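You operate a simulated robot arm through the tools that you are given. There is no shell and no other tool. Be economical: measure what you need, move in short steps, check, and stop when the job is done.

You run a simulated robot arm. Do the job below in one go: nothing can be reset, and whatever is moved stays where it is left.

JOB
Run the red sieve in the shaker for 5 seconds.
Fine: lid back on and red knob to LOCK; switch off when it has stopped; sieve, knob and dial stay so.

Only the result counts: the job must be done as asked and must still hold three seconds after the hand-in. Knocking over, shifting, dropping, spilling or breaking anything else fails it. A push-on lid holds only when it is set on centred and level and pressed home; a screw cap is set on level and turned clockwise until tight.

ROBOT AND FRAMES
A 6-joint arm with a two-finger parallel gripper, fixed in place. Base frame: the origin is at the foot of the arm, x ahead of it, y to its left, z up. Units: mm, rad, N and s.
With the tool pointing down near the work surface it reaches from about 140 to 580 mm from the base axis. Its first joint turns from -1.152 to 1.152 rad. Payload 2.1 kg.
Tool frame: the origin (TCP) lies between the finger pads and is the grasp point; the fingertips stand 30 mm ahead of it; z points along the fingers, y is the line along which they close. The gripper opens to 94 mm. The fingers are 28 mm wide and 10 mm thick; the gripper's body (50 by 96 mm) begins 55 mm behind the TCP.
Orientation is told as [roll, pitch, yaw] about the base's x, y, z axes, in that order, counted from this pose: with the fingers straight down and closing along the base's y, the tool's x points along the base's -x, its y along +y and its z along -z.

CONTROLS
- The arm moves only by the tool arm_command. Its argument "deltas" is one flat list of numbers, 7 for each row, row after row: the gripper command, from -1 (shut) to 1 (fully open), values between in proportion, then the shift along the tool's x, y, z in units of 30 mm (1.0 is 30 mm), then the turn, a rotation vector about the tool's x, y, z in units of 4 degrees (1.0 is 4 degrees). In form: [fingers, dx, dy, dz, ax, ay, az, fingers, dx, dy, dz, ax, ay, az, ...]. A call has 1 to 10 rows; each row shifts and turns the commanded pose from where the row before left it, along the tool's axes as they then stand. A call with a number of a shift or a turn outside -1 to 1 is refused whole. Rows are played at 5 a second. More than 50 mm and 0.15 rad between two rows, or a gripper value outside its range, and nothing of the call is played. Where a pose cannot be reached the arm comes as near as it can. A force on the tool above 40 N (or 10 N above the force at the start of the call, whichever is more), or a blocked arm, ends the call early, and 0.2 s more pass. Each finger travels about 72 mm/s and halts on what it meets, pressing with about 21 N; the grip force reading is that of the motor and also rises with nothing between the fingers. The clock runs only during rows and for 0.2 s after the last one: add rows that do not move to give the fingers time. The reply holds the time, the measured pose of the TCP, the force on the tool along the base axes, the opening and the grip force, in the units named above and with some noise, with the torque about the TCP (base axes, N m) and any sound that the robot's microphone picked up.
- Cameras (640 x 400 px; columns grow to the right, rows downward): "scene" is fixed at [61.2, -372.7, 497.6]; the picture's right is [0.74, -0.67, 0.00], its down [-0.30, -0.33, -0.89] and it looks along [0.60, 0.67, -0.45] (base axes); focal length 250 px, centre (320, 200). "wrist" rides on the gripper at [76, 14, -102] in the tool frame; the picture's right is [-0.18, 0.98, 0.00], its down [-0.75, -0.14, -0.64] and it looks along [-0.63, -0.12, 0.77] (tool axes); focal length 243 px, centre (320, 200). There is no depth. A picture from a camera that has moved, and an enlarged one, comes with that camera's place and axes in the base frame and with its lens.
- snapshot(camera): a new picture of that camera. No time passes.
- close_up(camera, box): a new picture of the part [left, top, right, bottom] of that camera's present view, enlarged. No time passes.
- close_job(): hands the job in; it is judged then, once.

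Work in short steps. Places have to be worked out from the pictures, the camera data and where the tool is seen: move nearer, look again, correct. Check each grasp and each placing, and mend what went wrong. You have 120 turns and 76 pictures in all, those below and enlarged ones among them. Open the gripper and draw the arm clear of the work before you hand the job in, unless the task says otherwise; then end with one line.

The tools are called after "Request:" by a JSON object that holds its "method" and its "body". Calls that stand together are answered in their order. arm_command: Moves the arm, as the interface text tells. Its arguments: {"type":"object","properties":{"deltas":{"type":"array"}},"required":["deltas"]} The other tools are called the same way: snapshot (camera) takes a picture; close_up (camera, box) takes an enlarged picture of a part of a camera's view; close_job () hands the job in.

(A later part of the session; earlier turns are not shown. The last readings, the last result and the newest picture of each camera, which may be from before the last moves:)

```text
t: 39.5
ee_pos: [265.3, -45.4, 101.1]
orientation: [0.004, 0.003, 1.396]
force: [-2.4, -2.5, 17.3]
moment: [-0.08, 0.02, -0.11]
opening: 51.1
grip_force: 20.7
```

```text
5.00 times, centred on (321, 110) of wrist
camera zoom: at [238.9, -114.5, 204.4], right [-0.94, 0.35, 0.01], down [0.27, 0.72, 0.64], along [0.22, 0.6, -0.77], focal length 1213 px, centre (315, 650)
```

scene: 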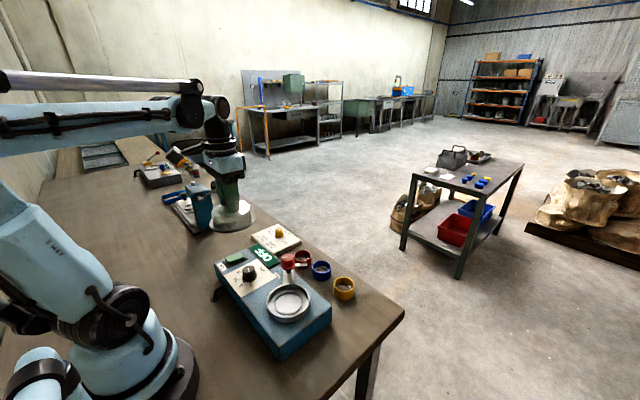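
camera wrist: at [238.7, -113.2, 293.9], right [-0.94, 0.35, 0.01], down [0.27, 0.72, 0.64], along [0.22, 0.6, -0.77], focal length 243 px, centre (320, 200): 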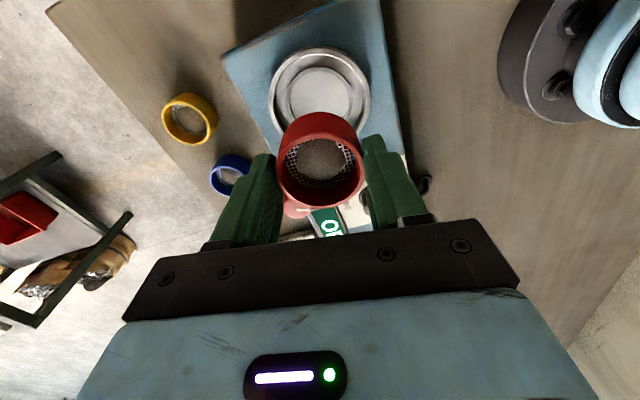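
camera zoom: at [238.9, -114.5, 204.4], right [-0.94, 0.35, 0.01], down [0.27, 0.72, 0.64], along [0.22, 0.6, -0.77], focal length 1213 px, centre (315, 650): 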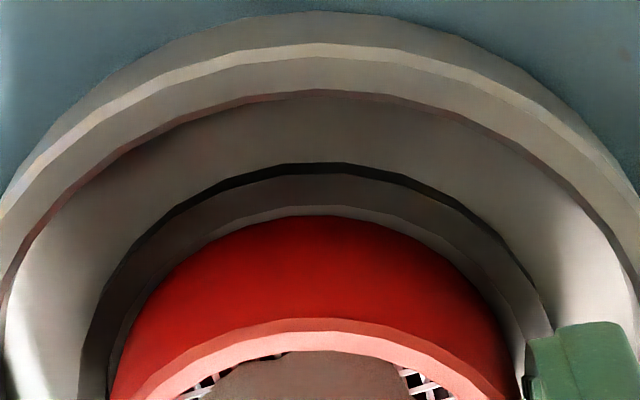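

Contact at 17 N with the sieve bottom around z≈58, just below the lip. I open gently and look whether it sits level.

Request:
{"method": "arm_command", "body": {"deltas": [-1, 0, 0, -0.02, 0, 0, 0, 0.2, 0, 0, 0, 0, 0, 0, 0.3, 0, 0, 0, 0, 0, 0, 0.4, 0, 0, 0, 0, 0, 0]}}

Request:
{"method": "close_up", "body": {"camera": "wrist", "box": [240, 60, 400, 220]}}

Request:
{"method": "close_up", "body": {"camera": "scene", "box": [250, 250, 330, 320]}}

```text
t: 40.5
ee_pos: [267.3, -43.9, 101.6]
orientation: [0.007, 0.002, 1.394]
force: [-0.9, 1.4, -6.1]
moment: [0.0, -0.02, -0.01]
opening: 57.5
grip_force: 0.1
```

```text
2.50 times, centred on (320, 140) of wrist
camera zoom: at [238.5, -114.6, 204.7], right [-0.94, 0.35, 0.01], down [0.27, 0.72, 0.64], along [0.22, 0.6, -0.77], focal length 606 px, centre (320, 350)
```

zoom: 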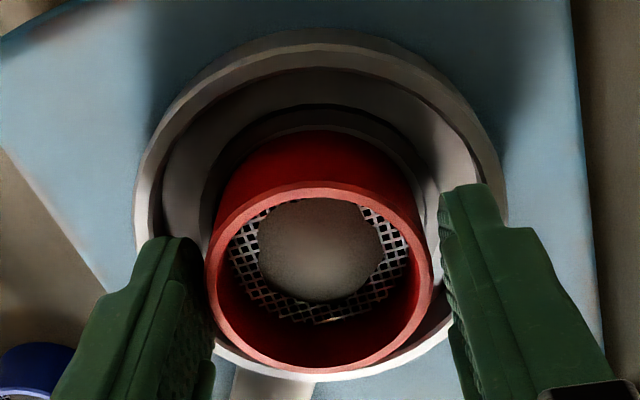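

```text
5.71 times, centred on (290, 285) of scene
camera zoom: at [61.2, -372.7, 497.6], right [0.74, -0.67, 0.0], down [-0.3, -0.33, -0.89], along [0.6, 0.67, -0.45], focal length 1430 px, centre (491, -286)
```

zoom: 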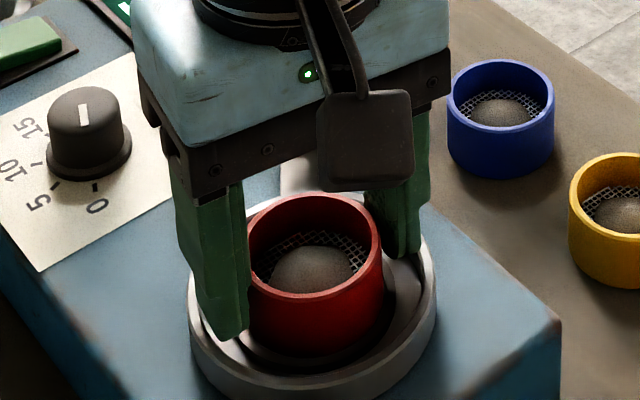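

It appears seated inside the lip. I raise the fingers straight up slowly and inspect.

Request:
{"method": "arm_command", "body": {"deltas": [0.3, 0, 0, 0, 0, 0, 0, 0.3, 0, 0, -0.2, 0, 0, 0, 0.3, 0, 0, -0.5, 0, 0, 0, 0.3, 0, 0, -1, 0, 0, 0, 0.3, 0, 0, -1, 0, 0, 0, 0.3, 0, 0, -1, 0, 0, 0]}}

Request:
{"method": "close_up", "body": {"camera": "wrist", "box": [220, 0, 420, 160]}}

Request:
{"method": "close_up", "body": {"camera": "scene", "box": [250, 250, 330, 320]}}

```text
t: 41.9
ee_pos: [266.2, -44.3, 214.5]
orientation: [0.007, 0.003, 1.396]
force: [0.3, -0.5, 0.7]
moment: [0.03, 0.01, -0.01]
opening: 61.1
grip_force: 0.0
```

```text
2.50 times, centred on (320, 80) of wrist
camera zoom: at [239.0, -116.2, 317.2], right [-0.94, 0.35, 0.01], down [0.27, 0.72, 0.64], along [0.22, 0.6, -0.77], focal length 606 px, centre (320, 500)
```

zoom: 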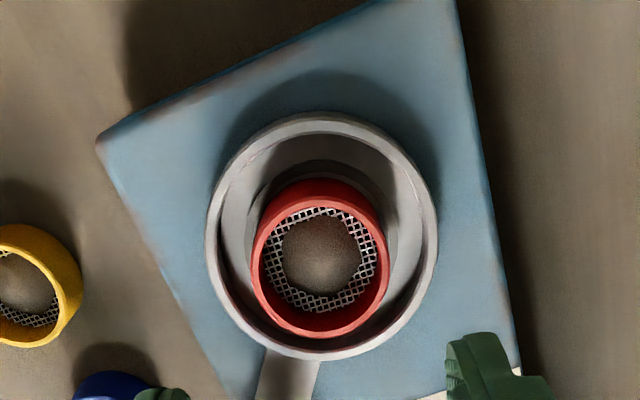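

```text
5.71 times, centred on (290, 285) of scene
camera zoom: at [61.2, -372.7, 497.6], right [0.74, -0.67, 0.0], down [-0.3, -0.33, -0.89], along [0.6, 0.67, -0.45], focal length 1430 px, centre (491, -286)
```

zoom: 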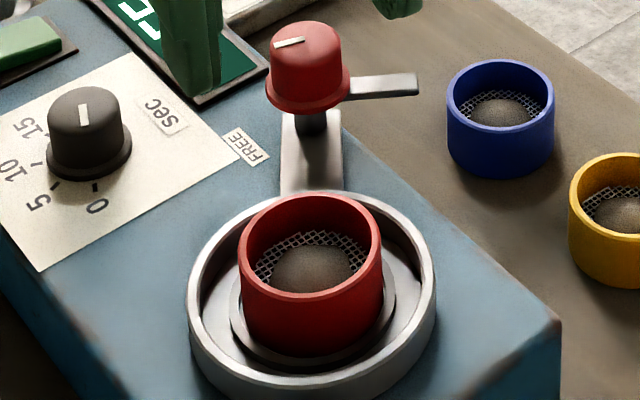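

Request:
{"method": "close_up", "body": {"camera": "scene", "box": [272, 268, 306, 302]}}

Request:
{"method": "close_up", "body": {"camera": "wrist", "box": [280, 40, 370, 150]}}

```text
11.76 times, centred on (289, 285) of scene
camera zoom: at [61.2, -372.7, 497.6], right [0.74, -0.67, 0.0], down [-0.3, -0.33, -0.89], along [0.6, 0.67, -0.45], focal length 2945 px, centre (685, -800)
```

zoom: 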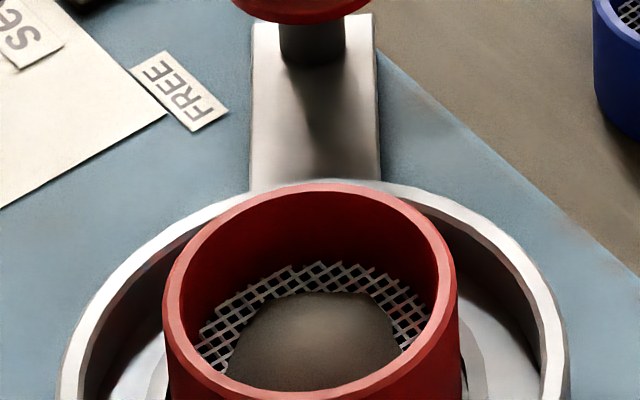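

```text
3.64 times, centred on (325, 95) of wrist
camera zoom: at [239.0, -116.2, 317.2], right [-0.94, 0.35, 0.01], down [0.27, 0.72, 0.64], along [0.22, 0.6, -0.77], focal length 882 px, centre (302, 582)
```

zoom: 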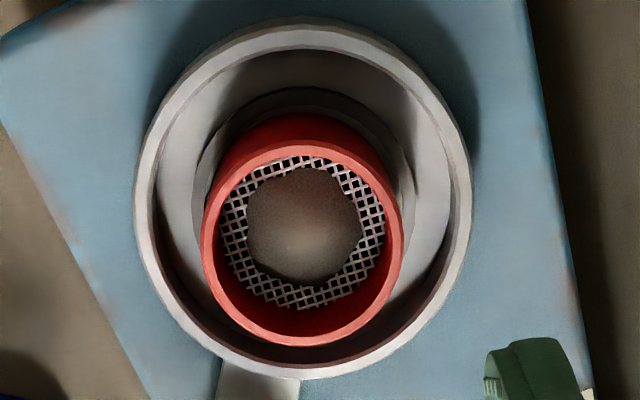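

The sieve sits level inside the lip. Now I fetch the lid at about (252, 298), keeping the present tool yaw.

Request:
{"method": "arm_command", "body": {"deltas": [0.3, -0.93, 0.2, 0, 0, 0, 0, 0.3, -0.93, 0.2, 0, 0, 0, 0, 0.3, -0.93, 0.2, 0, 0, 0, 0, 0.3, -0.93, 0.2, 0, 0, 0, 0, 0.3, -0.93, 0.2, 0, 0, 0, 0, 0.3, -0.93, 0.2, 0, 0, 0, 0, 0.3, -0.93, 0.2, 0, 0, 0, 0, 0.3, -0.93, 0.2, 0, 0, 0, 0, 0.3, -0.93, 0.2, 0, 0, 0, 0]}}

Request:
{"method": "arm_command", "body": {"deltas": [0.3, -0.93, 0.2, 0, 0, 0, 0, 0.3, -0.93, 0.2, 0, 0, 0, 0, 0.3, -0.93, 0.2, 0, 0, 0, 0, 0.3, 0, 0, 0.5, 0, 0, 0, 0.3, 0, 0, 0.5, 0, 0, 0, 0.3, 0, 0, 0, 0, 0, 0]}}

Request:
{"method": "snapshot", "body": {"camera": "wrist"}}

```text
t: 43.9
ee_pos: [256.6, 211.5, 213.6]
orientation: [0.007, 0.004, 1.394]
force: [-0.3, 0.2, 0.3]
moment: [-0.02, -0.01, 0.02]
opening: 61.1
grip_force: 0.0
```

```text
t: 45.3
ee_pos: [254.8, 296.8, 182.3]
orientation: [0.005, 0.003, 1.396]
force: [0.6, 0.0, 0.0]
moment: [-0.02, 0.0, -0.01]
opening: 60.9
grip_force: 0.0
```

```text
29 pictures are left
camera wrist: at [227.5, 227.8, 285.6], right [-0.94, 0.35, 0.01], down [0.27, 0.72, 0.64], along [0.22, 0.6, -0.77], focal length 243 px, centre (320, 200)
```

wrist: 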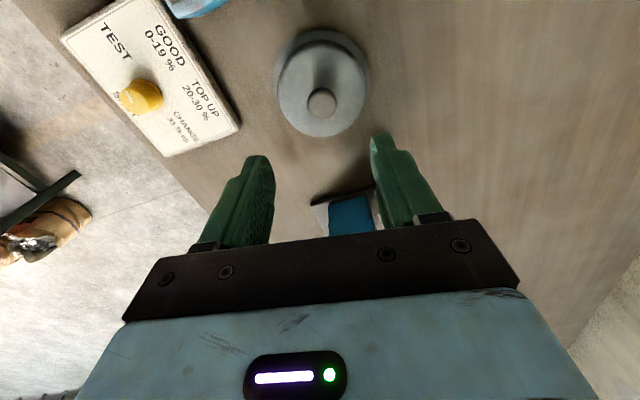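

The lid knob is centred under the tool. I descend to TCP z≈66 and close.

Request:
{"method": "arm_command", "body": {"deltas": [0.2, 0.01, 0.03, 0.9, 0, 0, 0, 0.1, 0, 0, 0.9, 0, 0, 0, 0, 0, 0, 0.9, 0, 0, 0, 0, 0, 0, 0.7, 0, 0, 0, 0, 0, 0, 0.3, 0, 0, 0, 0, 0, 0, 0.12, 0, 0, 0, 0, 0, 0, 0, 0, 0, 0, -1, 0, 0, 0, 0, 0, 0, -1, 0, 0, 0, 0, 0, 0, -1, 0, 0, 0, 0, 0, 0]}}

```text
t: 47.5
ee_pos: [253.1, 297.4, 67.1]
orientation: [0.004, 0.003, 1.396]
force: [-0.2, 0.4, -0.1]
moment: [0.0, 0.01, 0.02]
opening: 26.7
grip_force: 20.8
```

Gripped at 26.7 mm. I lift the lid clear and carry it back to above the cup.

Request:
{"method": "arm_command", "body": {"deltas": [-1, 0, 0, -0.1, 0, 0, 0, -1, 0, 0, -0.4, 0, 0, 0, -1, 0, 0, -0.8, 0, 0, 0, -1, 0, 0, -1, 0, 0, 0, -1, 0, 0, -1, 0, 0, 0, -1, 0, 0, -1, 0, 0, 0, -1, 0, 0, -0.6, 0, 0, 0, -1, 0.4, -0.09, 0, 0, 0, 0, -1, 0.7, -0.15, 0, 0, 0, 0, -1, 0.9, -0.19, 0, 0, 0, 0]}}

Request:
{"method": "arm_command", "body": {"deltas": [-1, 0.93, -0.2, 0, 0, 0, 0, -1, 0.93, -0.2, 0, 0, 0, 0, -1, 0.93, -0.2, 0, 0, 0, 0, -1, 0.93, -0.2, 0, 0, 0, 0, -1, 0.93, -0.2, 0, 0, 0, 0, -1, 0.93, -0.2, 0, 0, 0, 0, -1, 0.93, -0.2, 0, 0, 0, 0, -1, 0.93, -0.2, 0, 0, 0, 0, -1, 0.93, -0.2, 0, 0, 0, 0, -1, 0, 0, 0, 0, 0, 0]}}

```text
t: 49.7
ee_pos: [254.1, 233.8, 212.8]
orientation: [0.005, 0.004, 1.395]
force: [0.7, 1.5, -1.2]
moment: [0.0, -0.01, 0.02]
opening: 26.9
grip_force: 21.1
```

```text
t: 51.9
ee_pos: [264.2, -22.5, 214.1]
orientation: [0.003, 0.004, 1.398]
force: [0.5, -0.3, -1.7]
moment: [-0.04, -0.04, 0.0]
opening: 26.7
grip_force: 20.8
```

Almost there; I move the last 19 mm and lower to z≈165 (rim above the sieve), then look.

Request:
{"method": "arm_command", "body": {"deltas": [-1, 0.35, -0.09, 0, 0, 0, 0, -1, 0.27, -0.07, 0, 0, 0, 0, -1, 0, 0, 0.6, 0, 0, 0, -1, 0, 0, 0.6, 0, 0, 0, -1, 0, 0, 0.4, 0, 0, 0, -1, 0, 0, 0, 0, 0, 0]}}

Request:
{"method": "close_up", "body": {"camera": "wrist", "box": [240, 30, 400, 190]}}

Request:
{"method": "close_up", "body": {"camera": "scene", "box": [250, 235, 330, 315]}}

```text
t: 53.3
ee_pos: [265.7, -41.1, 167.3]
orientation: [0.006, 0.004, 1.398]
force: [-0.1, -0.3, -1.0]
moment: [0.02, 0.03, -0.03]
opening: 27.0
grip_force: 20.6
```

```text
2.50 times, centred on (320, 110) of wrist
camera zoom: at [238.6, -110.9, 270.7], right [-0.94, 0.35, 0.01], down [0.27, 0.72, 0.64], along [0.22, 0.6, -0.77], focal length 606 px, centre (320, 425)
```

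zoom: 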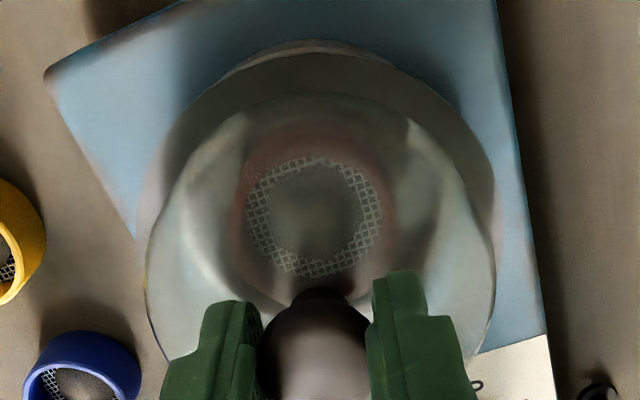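

```text
5.00 times, centred on (290, 275) of scene
camera zoom: at [61.2, -372.7, 497.6], right [0.74, -0.67, 0.0], down [-0.3, -0.33, -0.89], along [0.6, 0.67, -0.45], focal length 1252 px, centre (470, -175)
```

zoom: 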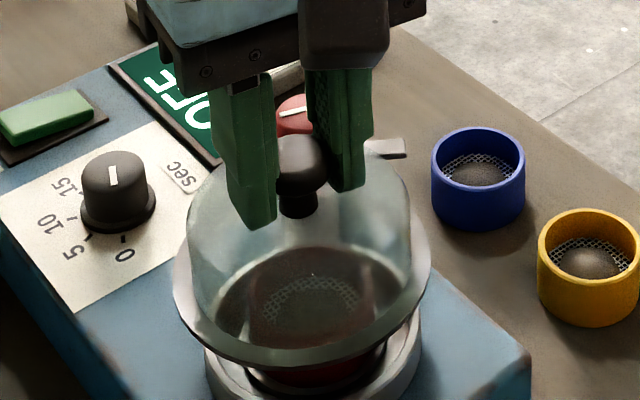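

Lid and ring agree within ~1 mm. I nudge 0.8 mm and lower onto the ring.

Request:
{"method": "arm_command", "body": {"deltas": [-1, 0.026, 0.005, 0.3, 0, 0, 0, -1, 0, 0, 0.3, 0, 0, 0, -1, 0, 0, 0.2, 0, 0, 0, -1, 0, 0, 0.07, 0, 0, 0, -1, 0, 0, 0.04, 0, 0, 0, -1, 0, 0, 0.04, 0, 0, 0, -1, 0, 0, 0.04, 0, 0, 0]}}

Request:
{"method": "close_up", "body": {"camera": "scene", "box": [250, 235, 330, 315]}}

```text
t: 54.9
ee_pos: [265.8, -41.1, 138.1]
orientation: [0.007, 0.002, 1.395]
force: [-7.3, -0.4, 31.8]
moment: [-0.05, 0.21, -0.09]
opening: 27.2
grip_force: 20.6
```

```text
5.00 times, centred on (290, 275) of scene
camera zoom: at [61.1, -372.7, 497.7], right [0.74, -0.67, 0.0], down [-0.3, -0.33, -0.89], along [0.6, 0.67, -0.45], focal length 1252 px, centre (470, -175)
```

zoom: 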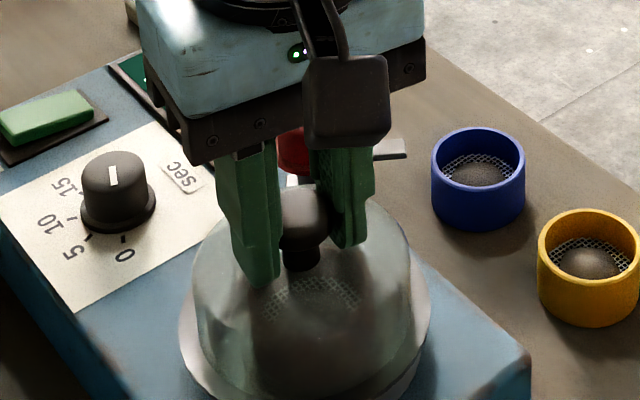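

31.8 N but no snap yet; I press a bit further.

Request:
{"method": "arm_command", "body": {"deltas": [-1, 0, 0, 0.03, 0, 0, 0, -1, 0, 0, 0.03, 0, 0, 0, -1, 0, 0, 0.03, 0, 0, 0, -1, 0, 0, 0.03, 0, 0, 0]}}

```text
t: 55.2
ee_pos: [264.7, -40.5, 137.1]
orientation: [0.008, 0.004, 1.396]
force: [-0.7, 0.7, 3.9]
moment: [0.07, 0.06, -0.02]
opening: 26.9
grip_force: 21.2
stopped in row 1: the force on the tool passed its limit at 48 N (the readings are from after the stop); the commanded pose is now the measured one
```

Request:
{"method": "arm_command", "body": {"deltas": [-1, 0, 0, 0.03, 0, 0, 0, -1, 0, 0, 0.03, 0, 0, 0, -1, 0, 0, 0.03, 0, 0, 0, -1, 0, 0, 0.03, 0, 0, 0]}}

```text
t: 55.7
ee_pos: [264.1, -40.2, 136.8]
orientation: [0.012, 0.003, 1.396]
force: [0.6, 0.7, 3.5]
moment: [0.05, 0.08, 0.04]
opening: 27.3
grip_force: 21.4
stopped in row 2: the force on the tool passed its limit at 46 N (the readings are from after the stop); the commanded pose is now the measured one
```

No snap heard. I release, rise a little and inspect the lid seating.

Request:
{"method": "arm_command", "body": {"deltas": [-0.2, 0, 0, -0.05, 0, 0, 0, 0, 0, 0, 0, 0, 0, 0, 0, 0, 0, -0.5, 0, 0, 0, 0, 0, 0, -1, 0, 0, 0, 0, 0, 0, -0.8, 0, 0, 0, -1, 0, 0, 0, 0, 0, 0, -1, 0, 0, 0, 0, 0, 0, -1, 0, 0, 0, 0, 0, 0, -1, 0, 0, 0, 0, 0, 0]}}

Request:
{"method": "close_up", "body": {"camera": "scene", "box": [255, 250, 325, 325]}}

Request:
{"method": "close_up", "body": {"camera": "wrist", "box": [240, 20, 400, 180]}}

```text
t: 57.7
ee_pos: [265.5, -41.1, 207.7]
orientation: [0.01, 0.002, 1.395]
force: [0.0, 0.1, -0.2]
moment: [0.02, -0.01, 0.02]
opening: 0.0
grip_force: 21.2
heard: snap
```

```text
5.33 times, centred on (290, 288) of scene
camera zoom: at [61.2, -372.7, 497.6], right [0.74, -0.67, 0.0], down [-0.3, -0.33, -0.89], along [0.6, 0.67, -0.45], focal length 1335 px, centre (480, -267)
```

zoom: 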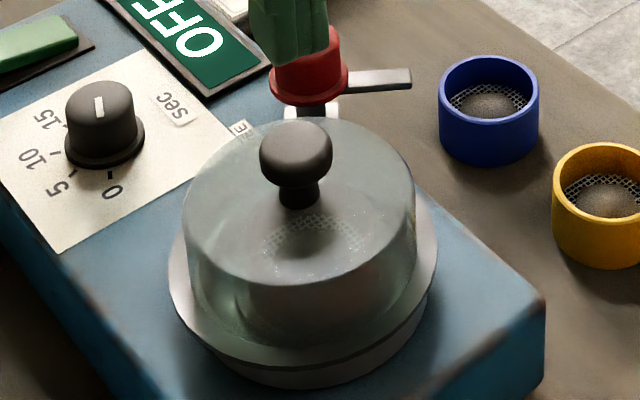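

```text
2.50 times, centred on (320, 100) of wrist
camera zoom: at [239.1, -111.5, 310.8], right [-0.94, 0.35, 0.01], down [0.28, 0.72, 0.64], along [0.22, 0.6, -0.77], focal length 606 px, centre (320, 450)
```

zoom: 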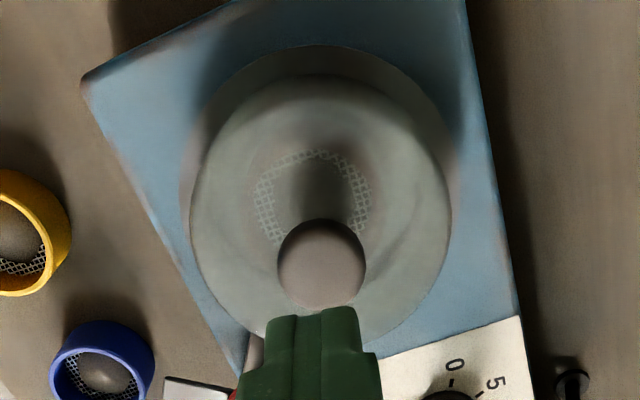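

The snap may mean it popped home or loose, so I press straight down on the knob top with closed fingers and listen.

Request:
{"method": "arm_command", "body": {"deltas": [-1, 0.03, 0, 0.6, 0, 0, 0, -1, 0, 0, 0.6, 0, 0, 0, -1, 0, 0, 0.4, 0, 0, 0, -1, 0, 0, 0.05, 0, 0, 0, -1, 0, 0, 0.05, 0, 0, 0, -1, 0, 0, 0.05, 0, 0, 0, -1, 0, 0, 0.05, 0, 0, 0, -1, 0, 0, 0.05, 0, 0, 0, -1, 0, 0, 0.05, 0, 0, 0, -1, 0, 0, 0.05, 0, 0, 0]}}

```text
t: 58.6
ee_pos: [266.3, -42.9, 163.5]
orientation: [0.016, 0.004, 1.395]
force: [-0.7, 1.0, 6.9]
moment: [0.09, -0.02, -0.03]
opening: 0.0
grip_force: 20.7
stopped in row 4: the force on the tool passed its limit at 55 N (the readings are from after the stop); the commanded pose is now the measured one
```

Request:
{"method": "arm_command", "body": {"deltas": [-1, 0, 0, 0.04, 0, 0, 0, -1, 0, 0, 0.04, 0, 0, 0, -1, 0, 0, 0.04, 0, 0, 0, -1, 0, 0, 0.04, 0, 0, 0, -1, 0, 0, 0.04, 0, 0, 0]}}

```text
t: 59.1
ee_pos: [265.3, -42.8, 162.6]
orientation: [0.017, 0.003, 1.396]
force: [-0.8, -0.7, 6.6]
moment: [0.03, 0.02, 0.0]
opening: 0.0
grip_force: 21.4
stopped in row 2: the force on the tool passed its limit at 46 N (the readings are from after the stop); the commanded pose is now the measured one
```

Firm at ~50 N with no further travel. I rise and take the same close-up as at the start for direct comparison of the lid position.

Request:
{"method": "arm_command", "body": {"deltas": [-1, 0, 0, -0.5, 0, 0.2, 0, -1, 0, 0, -1, 0, 0, 0, -1, 0, 0, -1, 0, 0, 0, -1, 0, 0, 0, 0, 0, 0]}}

Request:
{"method": "close_up", "body": {"camera": "scene", "box": [200, 210, 380, 370]}}

```text
t: 60.1
ee_pos: [268.5, -41.2, 238.4]
orientation: [0.018, 0.018, 1.396]
force: [0.8, -0.3, -0.1]
moment: [-0.02, 0.03, 0.0]
opening: 0.1
grip_force: 21.2
```

```text
2.50 times, centred on (290, 290) of scene
camera zoom: at [61.2, -372.7, 497.6], right [0.74, -0.67, 0.0], down [-0.3, -0.33, -0.89], along [0.6, 0.67, -0.45], focal length 626 px, centre (395, -25)
```

zoom: 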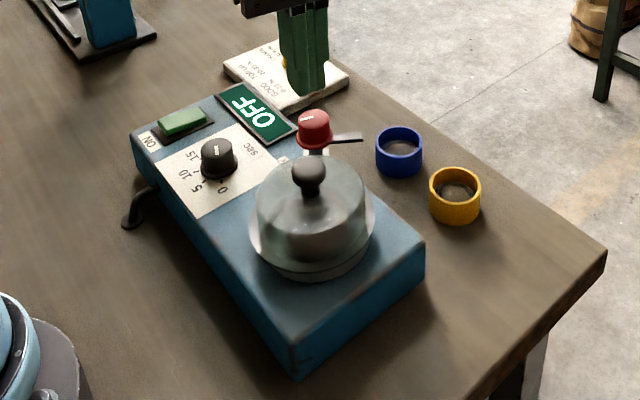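

Compared with the start the lid sits ~4 mm off (towards +y) and ~3 mm high: not home. I level the tool, open and approach the lid knob again.

Request:
{"method": "arm_command", "body": {"deltas": [0, -0.07, 0.15, 0.3, 0.24, -0.24, 0, 0, 0, 0, 0.6, 0, 0, 0, 0, 0, 0, 0.6, 0, 0, 0, 0, 0, 0, 0, 0, 0, 0]}}

Request:
{"method": "close_up", "body": {"camera": "wrist", "box": [220, 20, 420, 220]}}

```text
t: 61.1
ee_pos: [263.7, -38.8, 192.2]
orientation: [0.0, 0.002, 1.397]
force: [-0.5, 0.2, 0.6]
moment: [0.0, 0.0, -0.02]
opening: 46.9
grip_force: 0.1
```

```text
2.00 times, centred on (320, 120) of wrist
camera zoom: at [235.9, -109.2, 295.0], right [-0.94, 0.35, 0.0], down [0.27, 0.72, 0.64], along [0.23, 0.6, -0.77], focal length 485 px, centre (320, 360)
```

zoom: 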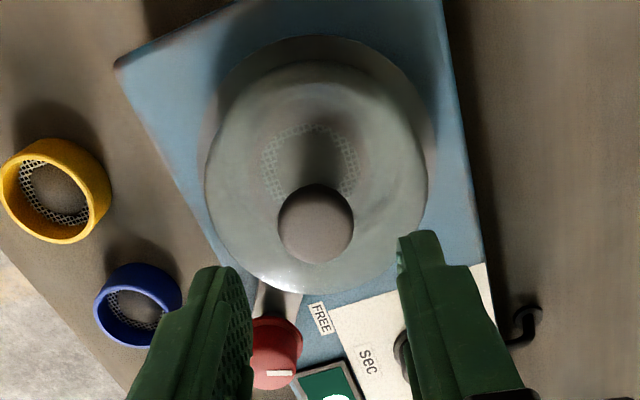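

Knob now at about (265, −39.8). I descend, grip, lift it slightly, and will shift it to y≈−42.5 where it was originally.

Request:
{"method": "arm_command", "body": {"deltas": [0, 0.025, -0.048, 0.6, 0, 0, 0, 0, 0, 0, 0.6, 0, 0, 0, 0, 0, 0, 0.45, 0, 0, 0, 0, 0, 0, 0, 0, 0, 0, -1, 0, 0, 0, 0, 0, 0, -1, 0, 0, 0, 0, 0, 0, -1, 0, 0, 0, 0, 0, 0, -1, 0, 0, -0.05, 0, 0, 0, -1, 0, 0, -0.1, 0, 0, 0, -1, 0, 0, -0.1, 0, 0, 0]}}

```text
t: 63.3
ee_pos: [264.4, -38.5, 150.7]
orientation: [0.0, 0.001, 1.395]
force: [-0.7, 0.1, -1.3]
moment: [-0.01, 0.0, 0.01]
opening: 27.1
grip_force: 20.9
heard: snap
```

Lid lifted free (a snap as it let go). I shift 3.5 mm towards −y and lower again, watching the contact height (previous rest was TCP z≈142.7 in this grip).

Request:
{"method": "arm_command", "body": {"deltas": [-1, 0.112, -0.037, 0, 0, 0, 0, -1, 0, 0, 0.15, 0, 0, 0, -1, 0, 0, 0.06, 0, 0, 0, -1, 0, 0, 0, 0, 0, 0]}}

Request:
{"method": "close_up", "body": {"camera": "scene", "box": [200, 210, 380, 370]}}

```text
t: 64.3
ee_pos: [265.2, -42.5, 143.5]
orientation: [0.001, 0.002, 1.395]
force: [-0.4, 0.4, -2.1]
moment: [0.0, -0.03, 0.01]
opening: 26.4
grip_force: 20.9
```

```text
2.50 times, centred on (290, 290) of scene
camera zoom: at [61.2, -372.7, 497.6], right [0.74, -0.67, 0.0], down [-0.3, -0.33, -0.89], along [0.6, 0.67, -0.45], focal length 626 px, centre (395, -25)
```

zoom: 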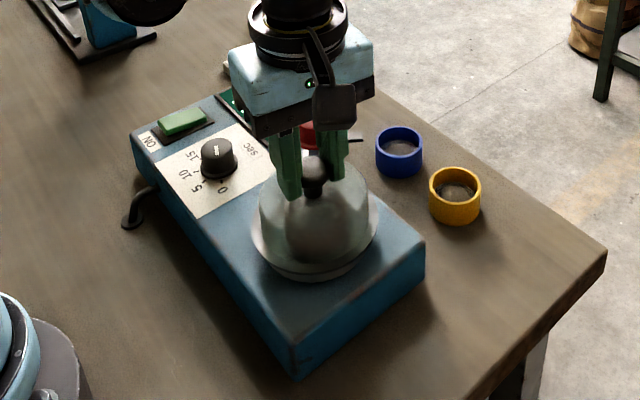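

Columns now match the original lid position; it is ~4 mm high. I lower and press in 0.9 mm steps.

Request:
{"method": "arm_command", "body": {"deltas": [-1, 0, 0, 0.04, 0, 0, 0, -1, 0, 0, 0.04, 0, 0, 0, -1, 0, 0, 0.04, 0, 0, 0, -1, 0, 0, 0.03, 0, 0, 0, -1, 0, 0, 0.03, 0, 0, 0, -1, 0, 0, 0.03, 0, 0, 0, -1, 0, 0, 0.03, 0, 0, 0]}}

```text
t: 66.0
ee_pos: [263.7, -43.8, 137.7]
orientation: [0.0, 0.003, 1.395]
force: [-1.4, 0.8, 2.6]
moment: [-0.02, -0.05, -0.03]
opening: 26.9
grip_force: 20.8
stopped in row 7: the force on the tool passed its limit at 41 N (the readings are from after the stop); the commanded pose is now the measured one
```

It went 5 mm lower than before. I open the fingers without moving and listen.

Request:
{"method": "arm_command", "body": {"deltas": [-0.6, 0, 0, 0, 0, 0, 0, -0.2, 0, 0, 0, 0, 0, 0, 0, 0, 0, 0, 0, 0, 0]}}

```text
t: 66.8
ee_pos: [265.1, -43.9, 138.6]
orientation: [-0.001, 0.002, 1.396]
force: [0.2, -0.6, -0.1]
moment: [0.0, -0.02, 0.01]
opening: 47.1
grip_force: 0.1
heard: snap
```

Snap heard. I rise, close and press on the knob top once to confirm it is home (before it was at 163).

Request:
{"method": "arm_command", "body": {"deltas": [0, 0, 0, -0.5, 0, 0, 0, 0, 0, 0, -1, 0, 0, 0, -1, 0, 0, 0, 0, 0, 0, -1, 0, 0, 0, 0, 0, 0, -1, 0, 0, 0, 0, 0, 0, -1, 0, 0, 0, 0, 0, 0, -1, 0, 0, 0.5, 0, 0, 0, -1, 0, 0, 0.1, 0, 0, 0]}}

Request:
{"method": "arm_command", "body": {"deltas": [-1, 0, 0, 0.06, 0, 0, 0, -1, 0, 0, 0.06, 0, 0, 0, -1, 0, 0, 0.06, 0, 0, 0, -1, 0, 0, 0.06, 0, 0, 0, -1, 0, 0, 0.06, 0, 0, 0, -1, 0, 0, 0.06, 0, 0, 0, -1, 0, 0, 0.06, 0, 0, 0]}}

```text
t: 68.6
ee_pos: [265.9, -42.8, 163.2]
orientation: [-0.001, 0.002, 1.398]
force: [0.7, -0.8, -0.3]
moment: [0.02, 0.01, 0.01]
opening: 0.0
grip_force: 21.0
```

```text
t: 69.1
ee_pos: [264.8, -43.4, 163.0]
orientation: [0.004, 0.001, 1.396]
force: [-1.6, 0.9, 5.3]
moment: [0.05, 0.03, 0.02]
opening: 0.0
grip_force: 21.4
stopped in row 2: the force on the tool passed its limit at 48 N (the readings are from after the stop); the commanded pose is now the measured one
```

Request:
{"method": "arm_command", "body": {"deltas": [-1, 0, 0, -0.5, 0, 0, 0, -1, 0, 0, -1, 0, 0, 0, -1, 0, 0, -1, 0, 0, 0, -1, 0, 0, 0, 0, 0, 0]}}

Request:
{"method": "close_up", "body": {"camera": "scene", "box": [200, 210, 380, 370]}}

```text
t: 70.1
ee_pos: [264.4, -44.5, 237.1]
orientation: [0.004, 0.001, 1.396]
force: [1.0, -0.2, 0.4]
moment: [-0.01, -0.01, 0.02]
opening: 0.0
grip_force: 21.0
```

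```text
2.50 times, centred on (290, 290) of scene
camera zoom: at [61.2, -372.7, 497.6], right [0.74, -0.67, 0.0], down [-0.3, -0.33, -0.89], along [0.6, 0.67, -0.45], focal length 626 px, centre (395, -25)
```

zoom: 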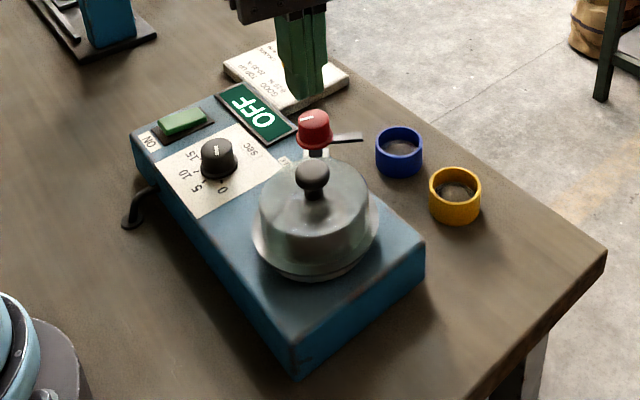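

The lid now matches its original place exactly – home. Next the red knob: I move above it and look.

Request:
{"method": "arm_command", "body": {"deltas": [-1, -0.7, -0.28, 0, 0, 0, 0, -1, -0.7, -0.28, 0, 0, 0, 0, 0, -0.7, -0.28, 0, 0, 0, 0, 0, -0.65, -0.25, 0.6, 0, 0, 0, 0, 0, 0, 0.6, 0, 0, 0, 0, 0, 0, 0, 0, 0, 0]}}

Request:
{"method": "close_up", "body": {"camera": "wrist", "box": [220, 20, 420, 220]}}

```text
t: 71.5
ee_pos: [311.8, 34.0, 200.9]
orientation: [0.003, 0.001, 1.396]
force: [1.3, 0.4, 0.5]
moment: [-0.02, 0.04, 0.01]
opening: 47.0
grip_force: 0.1
```

```text
2.00 times, centred on (320, 120) of wrist
camera zoom: at [284.5, -37.1, 304.3], right [-0.94, 0.35, 0.0], down [0.27, 0.72, 0.64], along [0.22, 0.6, -0.77], focal length 485 px, centre (320, 360)
```

zoom: 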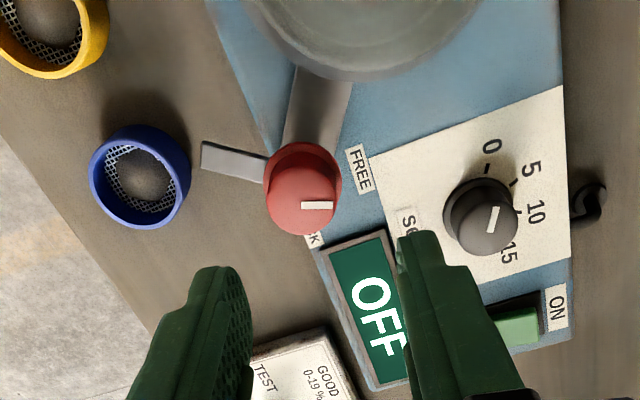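

Red knob axis at about (318.5, 32.5), top z≈111, pointing to FREE; LOCK lies ~80–90° clockwise. I descend around it and close.

Request:
{"method": "arm_command", "body": {"deltas": [0, 0.017, -0.23, 0.6, 0, 0, 0, 0, 0, 0, 0.7, 0, 0, 0, 0, 0, 0, 0.6, 0, 0, 0, 0, 0, 0, 0.4, 0, 0, 0, 0, 0, 0, 0.15, 0, 0, 0, 0, 0, 0, 0, 0, 0, 0]}}

Request:
{"method": "close_up", "body": {"camera": "wrist", "box": [240, 60, 400, 220]}}

```text
t: 72.9
ee_pos: [318.2, 31.0, 127.7]
orientation: [0.004, 0.003, 1.395]
force: [0.2, 0.8, -0.1]
moment: [0.0, 0.06, 0.03]
opening: 47.0
grip_force: 0.1
```

```text
2.50 times, centred on (320, 140) of wrist
camera zoom: at [290.7, -39.7, 231.3], right [-0.94, 0.35, 0.0], down [0.27, 0.72, 0.64], along [0.22, 0.6, -0.77], focal length 606 px, centre (320, 350)
```

zoom: 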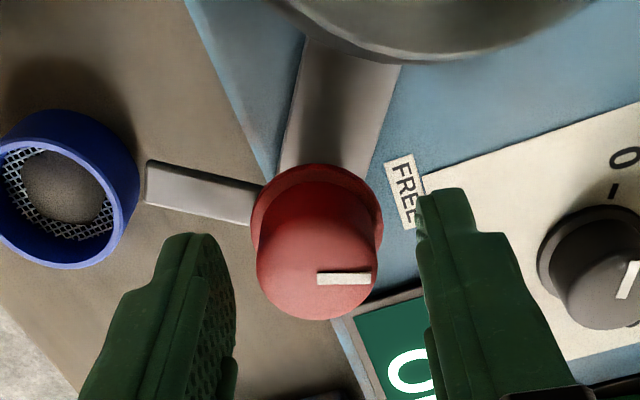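

Well centred. I close on the knob and begin turning clockwise.

Request:
{"method": "arm_command", "body": {"deltas": [-1, 0, 0, 0.05, 0, 0, 0, -1, 0, 0, 0, 0, 0, 0, -1, 0, 0, 0, 0, 0, 0, -1, 0, 0, 0, 0, 0, 1, -1, 0, 0, 0, 0, 0, 1, -1, 0, 0, 0, 0, 0, 1, -1, 0, 0, 0, 0, 0, 1, -1, 0, 0, 0, 0, 0, 1]}}

Request:
{"method": "close_up", "body": {"camera": "wrist", "box": [240, 60, 400, 220]}}

```text
t: 74.0
ee_pos: [318.8, 31.0, 126.9]
orientation: [0.001, 0.002, 1.339]
force: [-0.7, -2.0, 4.0]
moment: [0.36, -0.1, 0.0]
opening: 28.4
grip_force: 44.6
stopped in row 5: the force on the tool passed its limit at 42 N (the readings are from after the stop); the commanded pose is now the measured one
```

```text
2.50 times, centred on (320, 140) of wrist
camera zoom: at [287.3, -37.7, 230.4], right [-0.91, 0.41, 0.0], down [0.31, 0.7, 0.64], along [0.26, 0.59, -0.77], focal length 606 px, centre (320, 350)
```

zoom: 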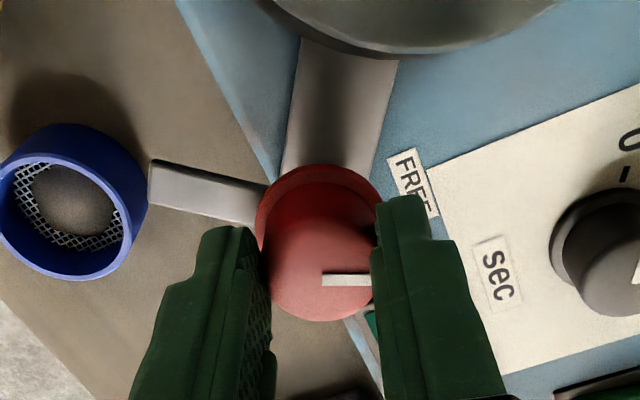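

The tips are likely jammed against the tapered knob base/flange. I ease up 2.5 mm, let the grip settle, and turn slowly.

Request:
{"method": "arm_command", "body": {"deltas": [-1, 0, 0, -0.08, 0, 0, 0, -1, 0, 0, 0, 0, 0, 0, -1, 0, 0, 0, 0, 0, 0.5, -1, 0, 0, 0, 0, 0, 0.5, -1, 0, 0, 0, 0, 0, 0.5, -1, 0, 0, 0, 0, 0, 0.5]}}

```text
t: 75.4
ee_pos: [318.8, 31.0, 129.1]
orientation: [0.003, 0.002, 1.198]
force: [-3.0, -0.8, -33.6]
moment: [0.24, -0.08, 0.0]
opening: 28.4
grip_force: 44.6
```

The knob is firmly held (33 N of upward pull), and the turn went through. I relieve the pull and continue turning.

Request:
{"method": "arm_command", "body": {"deltas": [-1, 0, 0, 0.065, 0, 0, 0, -1, 0, 0, 0, 0, 0, 0, -1, 0, 0, 0, 0, 0, 0.7, -1, 0, 0, 0, 0, 0, 0.7, -1, 0, 0, 0, 0, 0, 0.7, -1, 0, 0, 0, 0, 0, 0.7]}}

Request:
{"method": "close_up", "body": {"camera": "wrist", "box": [240, 60, 400, 220]}}

```text
t: 76.0
ee_pos: [318.0, 29.3, 128.9]
orientation: [0.005, 0.004, 1.194]
force: [-0.9, -0.1, 3.7]
moment: [0.23, -0.16, -0.03]
opening: 28.3
grip_force: 45.1
stopped in row 3: the force on the tool passed its limit at 44 N (the readings are from after the stop); the commanded pose is now the measured one
```

```text
2.50 times, centred on (320, 140) of wrist
camera zoom: at [277.7, -32.7, 231.8], right [-0.85, 0.53, 0.0], down [0.41, 0.65, 0.64], along [0.34, 0.54, -0.77], focal length 606 px, centre (320, 350)
```

zoom: 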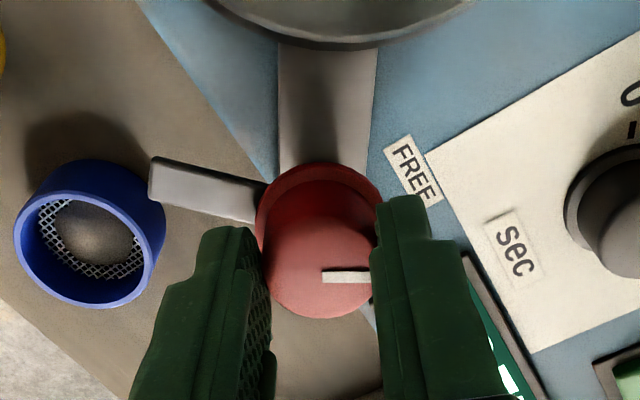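

The knob and lever turn with the gripper (tick stays aligned to the fingers). Now continue with pure rotation.

Request:
{"method": "arm_command", "body": {"deltas": [-1, 0, 0, 0, 0, 0, 0.8, -1, 0, 0, 0, 0, 0, 0.8, -1, 0, 0, 0, 0, 0, 0.8, -1, 0, 0, 0, 0, 0, 0.8, -1, 0, 0, 0, 0, 0, 0.8, -1, 0, 0, 0, 0, 0, 0.8, -1, 0, 0, 0, 0, 0, 0.8, -1, 0, 0, 0, 0, 0, 0.8, -1, 0, 0, 0, 0, 0, 0.8, -1, 0, 0, 0, 0, 0, 0.8]}}

```text
t: 78.2
ee_pos: [318.2, 30.1, 128.7]
orientation: [0.006, 0.009, 0.634]
force: [-21.4, 1.5, 1.3]
moment: [0.7, -0.23, 0.09]
opening: 28.1
grip_force: 44.9
```

About 44° turned; a side load of 21 N builds up along −x, so I yield ~1 mm that way and keep turning.

Request:
{"method": "arm_command", "body": {"deltas": [-1, 0.027, 0.02, 0, 0, 0, 0, -1, 0, 0, 0, 0, 0, 0.7, -1, 0, 0, 0, 0, 0, 0.7, -1, 0, 0, 0, 0, 0, 0.7, -1, 0, 0, 0, 0, 0, 0.7]}}

```text
t: 79.4
ee_pos: [318.0, 30.0, 128.8]
orientation: [0.002, 0.006, 0.437]
force: [-6.9, 4.5, 30.4]
moment: [-0.22, 1.03, 0.05]
opening: 28.4
grip_force: 44.9
```

Request:
{"method": "arm_command", "body": {"deltas": [-1, 0.01, 0, -0.04, 0, 0, 0, -1, 0, 0, 0, 0, 0, 0.7, -1, 0, 0, 0, 0, 0, 0.7, -1, 0, 0, 0, 0, 0, 0.7, -1, 0, 0, 0, 0, 0, 0.7]}}

Request:
{"method": "snapshot", "body": {"camera": "wrist"}}

```text
t: 80.6
ee_pos: [316.1, 29.9, 128.5]
orientation: [0.001, 0.003, 0.242]
force: [-6.2, 5.1, -14.1]
moment: [0.45, -0.85, -0.02]
opening: 28.1
grip_force: 45.3
```

```text
15 pictures are left
camera wrist: at [240.2, 28.2, 231.9], right [-0.06, 1.0, 0.0], down [0.77, 0.04, 0.64], along [0.64, 0.04, -0.77], focal length 243 px, centre (320, 200)
```

wrist: 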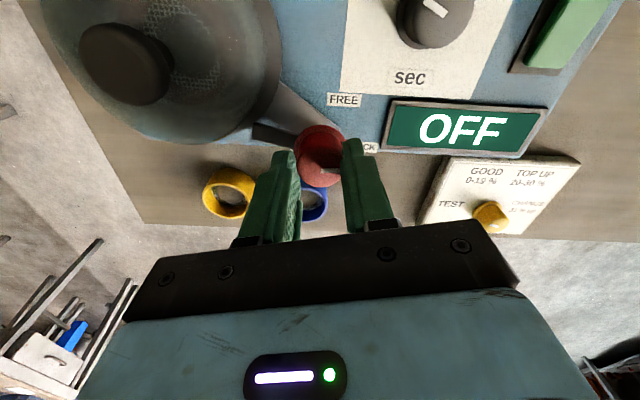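

66° turned; the lever nears the bracket. I continue in small turns watching for a stop.

Request:
{"method": "arm_command", "body": {"deltas": [-1, 0, 0, 0.012, 0, 0, 0.7, -1, 0, 0, 0, 0, 0, 0.7, -1, 0, 0, 0, 0, 0, 0.7, -1, 0, 0, 0, 0, 0, 0.7]}}

Request:
{"method": "close_up", "body": {"camera": "wrist", "box": [240, 60, 400, 220]}}

```text
t: 81.6
ee_pos: [317.6, 30.4, 128.5]
orientation: [-0.001, 0.009, 0.047]
force: [-9.6, 6.7, -16.1]
moment: [0.2, -0.77, 0.05]
opening: 28.2
grip_force: 45.2
```

```text
2.50 times, centred on (320, 140) of wrist
camera zoom: at [241.0, 43.6, 232.1], right [0.14, 0.99, 0.0], down [0.76, -0.11, 0.64], along [0.63, -0.09, -0.77], focal length 606 px, centre (320, 350)
```

zoom: 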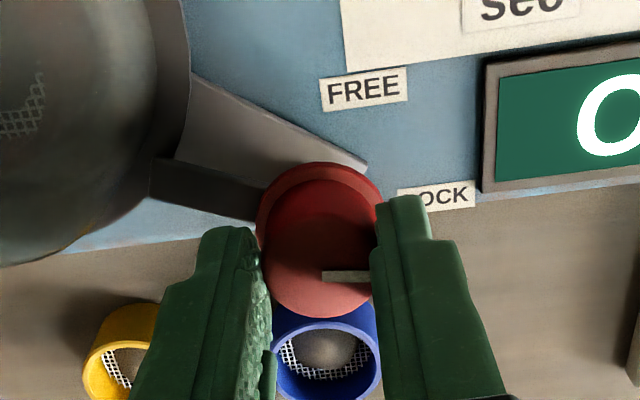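

Request:
{"method": "arm_command", "body": {"deltas": [-1, 0, 0, 0.012, 0, 0, 0.5, -1, 0, 0, 0, 0, 0, 0.5, -1, 0, 0, 0, 0, 0, 0.5, -1, 0, 0, 0, 0, 0, 0.5]}}

```text
t: 82.6
ee_pos: [317.1, 30.2, 128.9]
orientation: [-0.002, 0.008, -0.092]
force: [-16.3, 8.9, -6.5]
moment: [0.35, -0.44, -0.03]
opening: 28.2
grip_force: 45.0
```

Request:
{"method": "arm_command", "body": {"deltas": [-1, 0.02, 0, 0, 0, 0, 0.4, -1, 0, 0, 0, 0, 0, 0.4, -1, 0, 0, 0, 0, 0, 0.4, -1, 0, 0, 0, 0, 0, 0]}}

Request:
{"method": "close_up", "body": {"camera": "wrist", "box": [240, 60, 400, 220]}}

```text
t: 83.6
ee_pos: [318.8, 29.9, 128.6]
orientation: [-0.002, 0.005, -0.177]
force: [-7.3, 6.8, -1.0]
moment: [0.19, 0.51, 0.42]
opening: 28.5
grip_force: 44.7
```

```text
2.50 times, centred on (320, 140) of wrist
camera zoom: at [245.2, 60.5, 231.9], right [0.35, 0.94, 0.0], down [0.72, -0.27, 0.64], along [0.6, -0.23, -0.77], focal length 606 px, centre (320, 350)
```

zoom: 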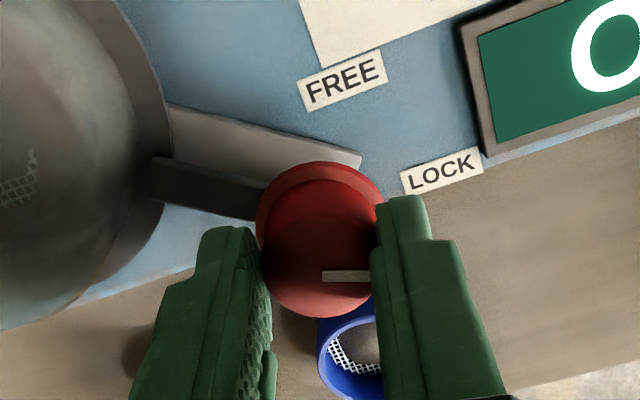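

Now torque 0.42 N·m appears at exactly 90°: the LOCK stop, with the lever over the lid's flange. I release and rise.

Request:
{"method": "arm_command", "body": {"deltas": [-0.5, 0, 0, 0, 0, 0, 0, -0.2, 0, 0, 0, 0, 0, 0, 0, 0, 0, 0, 0, 0, 0, 0, 0, 0, -0.5, 0, 0, 0, 0, 0, 0, -1, 0, 0, 0, 0, 0, 0, -1, 0, 0, 0, 0, 0, 0, 0, 0, 0, 0]}}

Request:
{"method": "snapshot", "body": {"camera": "wrist"}}

```text
t: 85.2
ee_pos: [316.9, 30.4, 203.7]
orientation: [-0.001, 0.005, -0.176]
force: [0.3, 0.1, -0.1]
moment: [0.04, 0.01, -0.04]
opening: 47.3
grip_force: 0.1
```

```text
12 pictures are left
camera wrist: at [244.8, 59.6, 307.1], right [0.35, 0.94, 0.0], down [0.72, -0.27, 0.64], along [0.6, -0.23, -0.77], focal length 243 px, centre (320, 200)
```

wrist: 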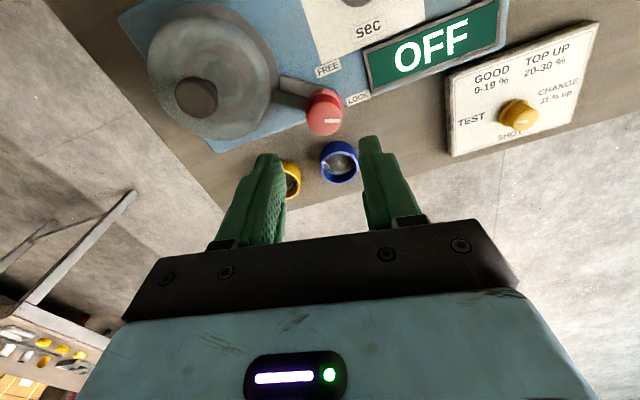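

LOCK confirmed. Next the dial, near (240, 80): I move above and look.

Request:
{"method": "arm_command", "body": {"deltas": [0, 0.69, 0.3, 0, 0, 0, 0, 0, 0.69, 0.3, 0, 0, 0, 0, 0, 0.69, 0.3, 0, 0, 0, 0, 0, 0.69, 0.3, 0, 0, 0, 0, 0, 0, 0, 0, 0, 0, 0]}}

Request:
{"method": "close_up", "body": {"camera": "wrist", "box": [220, 20, 420, 220]}}

```text
t: 86.4
ee_pos: [241.6, 81.5, 205.1]
orientation: [-0.002, 0.005, -0.176]
force: [-0.6, 0.8, -0.4]
moment: [0.0, 0.0, -0.03]
opening: 47.2
grip_force: 0.0
```

```text
2.00 times, centred on (320, 120) of wrist
camera zoom: at [169.6, 110.9, 308.2], right [0.35, 0.94, 0.0], down [0.72, -0.27, 0.64], along [0.6, -0.23, -0.77], focal length 485 px, centre (320, 360)
```

zoom: 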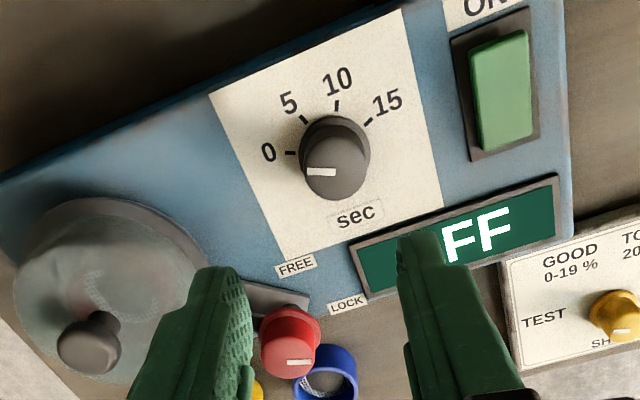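

Dial estimated at ~(242, 88). I shift and descend to z≈145 for a closer check.

Request:
{"method": "arm_command", "body": {"deltas": [0, 0.02, 0.2, 0.7, 0, 0, 0, 0, 0, 0, 0.7, 0, 0, 0, 0, 0, 0, 0.6, 0, 0, 0, 0, 0, 0, 0, 0, 0, 0]}}

Request:
{"method": "close_up", "body": {"camera": "wrist", "box": [240, 60, 400, 220]}}

```text
t: 87.4
ee_pos: [242.7, 86.4, 145.1]
orientation: [-0.002, 0.007, -0.177]
force: [-0.9, -0.2, -0.2]
moment: [-0.03, 0.0, -0.02]
opening: 46.5
grip_force: 0.0
```

```text
2.50 times, centred on (320, 140) of wrist
camera zoom: at [170.6, 117.1, 248.4], right [0.35, 0.94, 0.0], down [0.72, -0.27, 0.64], along [0.6, -0.23, -0.77], focal length 606 px, centre (320, 350)
```

zoom: 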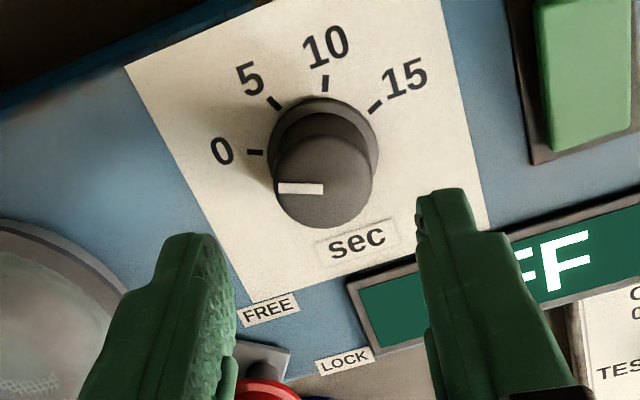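

Dial top at z≈85, centred. I descend to TCP z≈103 and close on it.

Request:
{"method": "arm_command", "body": {"deltas": [0, 0, 0.03, 0.6, 0, 0, 0, 0, 0, 0, 0.5, 0, 0, 0, 0, 0, 0, 0.3, 0, 0, 0, 0, 0, 0, 0, 0, 0, 0, -1, 0, 0, 0, 0, 0, 0, -1, 0, 0, 0, 0, 0, 0, -1, 0, 0, 0, 0, 0, 0]}}

```text
t: 89.0
ee_pos: [242.5, 88.3, 102.8]
orientation: [0.002, 0.006, -0.176]
force: [6.7, 17.9, -17.6]
moment: [0.55, 0.09, 0.05]
opening: 28.6
grip_force: 45.2
```

Gripped; I yield to the small side load and turn the first ~22° clockwise.

Request:
{"method": "arm_command", "body": {"deltas": [-1, 0, 0.035, 0.025, 0, 0, 0, -1, 0, 0, 0, 0, 0, 0.7, -1, 0, 0, 0, 0, 0, 0.7, -1, 0, 0, 0, 0, 0, 0.7, -1, 0, 0, 0, 0, 0, 0.7, -1, 0, 0, 0, 0, 0, 0.7, -1, 0, 0, 0, 0, 0, 0.7, -1, 0, 0, 0, 0, 0, 0.7, -1, 0, 0, 0, 0, 0, 0.7]}}

```text
t: 91.0
ee_pos: [242.2, 88.1, 100.5]
orientation: [0.0, 0.003, -0.568]
force: [13.1, 16.6, 12.9]
moment: [0.34, -0.09, -0.01]
opening: 28.6
grip_force: 45.0
```

Request:
{"method": "arm_command", "body": {"deltas": [-1, -0.005, 0.035, -0.02, 0, 0, 0, -1, 0, 0, 0, 0, 0, 0.7, -1, 0, 0, 0, 0, 0, 0.7, -1, 0, 0, 0, 0, 0, 0.7, -1, 0, 0, 0, 0, 0, 0.7, -1, 0, 0, 0, 0, 0, 0.7, -1, 0, 0, 0, 0, 0, 0.7, -1, 0, 0, 0, 0, 0, 0.7, -1, 0, 0, 0, 0, 0, 0.7]}}

Request:
{"method": "close_up", "body": {"camera": "wrist", "box": [240, 60, 400, 220]}}

```text
t: 93.0
ee_pos: [241.7, 88.4, 102.1]
orientation: [-0.007, 0.001, -0.961]
force: [-2.8, -16.9, -3.9]
moment: [0.42, 0.41, 0.03]
opening: 28.3
grip_force: 45.2
```

```text
2.50 times, centred on (320, 140) of wrist
camera zoom: at [211.5, 161.6, 205.2], right [0.91, 0.41, -0.01], down [0.32, -0.7, 0.64], along [0.26, -0.59, -0.77], focal length 606 px, centre (320, 350)
```

zoom: 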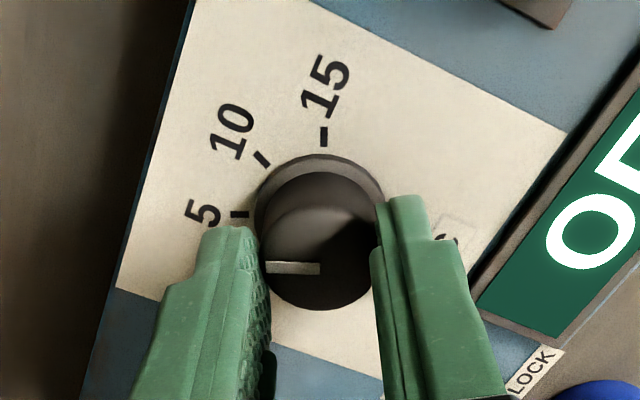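

The tick is parallel to the 5 mark (5 and 15 marks are 90° apart, so 45° was right). I release and rise.

Request:
{"method": "arm_command", "body": {"deltas": [-0.6, 0, 0, 0, 0, 0, 0, -0.2, 0, 0, 0, 0, 0, 0, 0, 0, 0, 0, 0, 0, 0, 0, 0, 0, -0.5, 0, 0, 0, 0, 0, 0, -1, 0, 0, 0, -1, 0, 0, -1, 0, 0, 0, -1, 0, 0, 0, 0, 0, 0]}}

Request:
{"method": "snapshot", "body": {"camera": "wrist"}}

```text
t: 94.6
ee_pos: [244.2, 88.7, 177.1]
orientation: [-0.004, 0.002, -0.958]
force: [-0.4, 0.3, 0.5]
moment: [0.01, 0.0, -0.01]
opening: 0.2
grip_force: 20.7
```

```text
8 pictures are left
camera wrist: at [212.6, 161.6, 280.4], right [0.91, 0.41, -0.01], down [0.32, -0.7, 0.64], along [0.26, -0.58, -0.77], focal length 243 px, centre (320, 200)
```

wrist: 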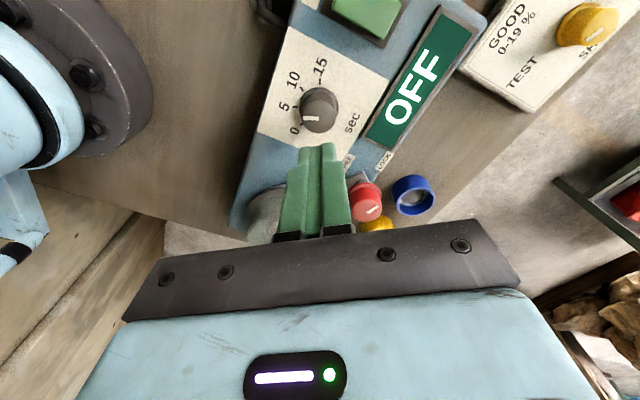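

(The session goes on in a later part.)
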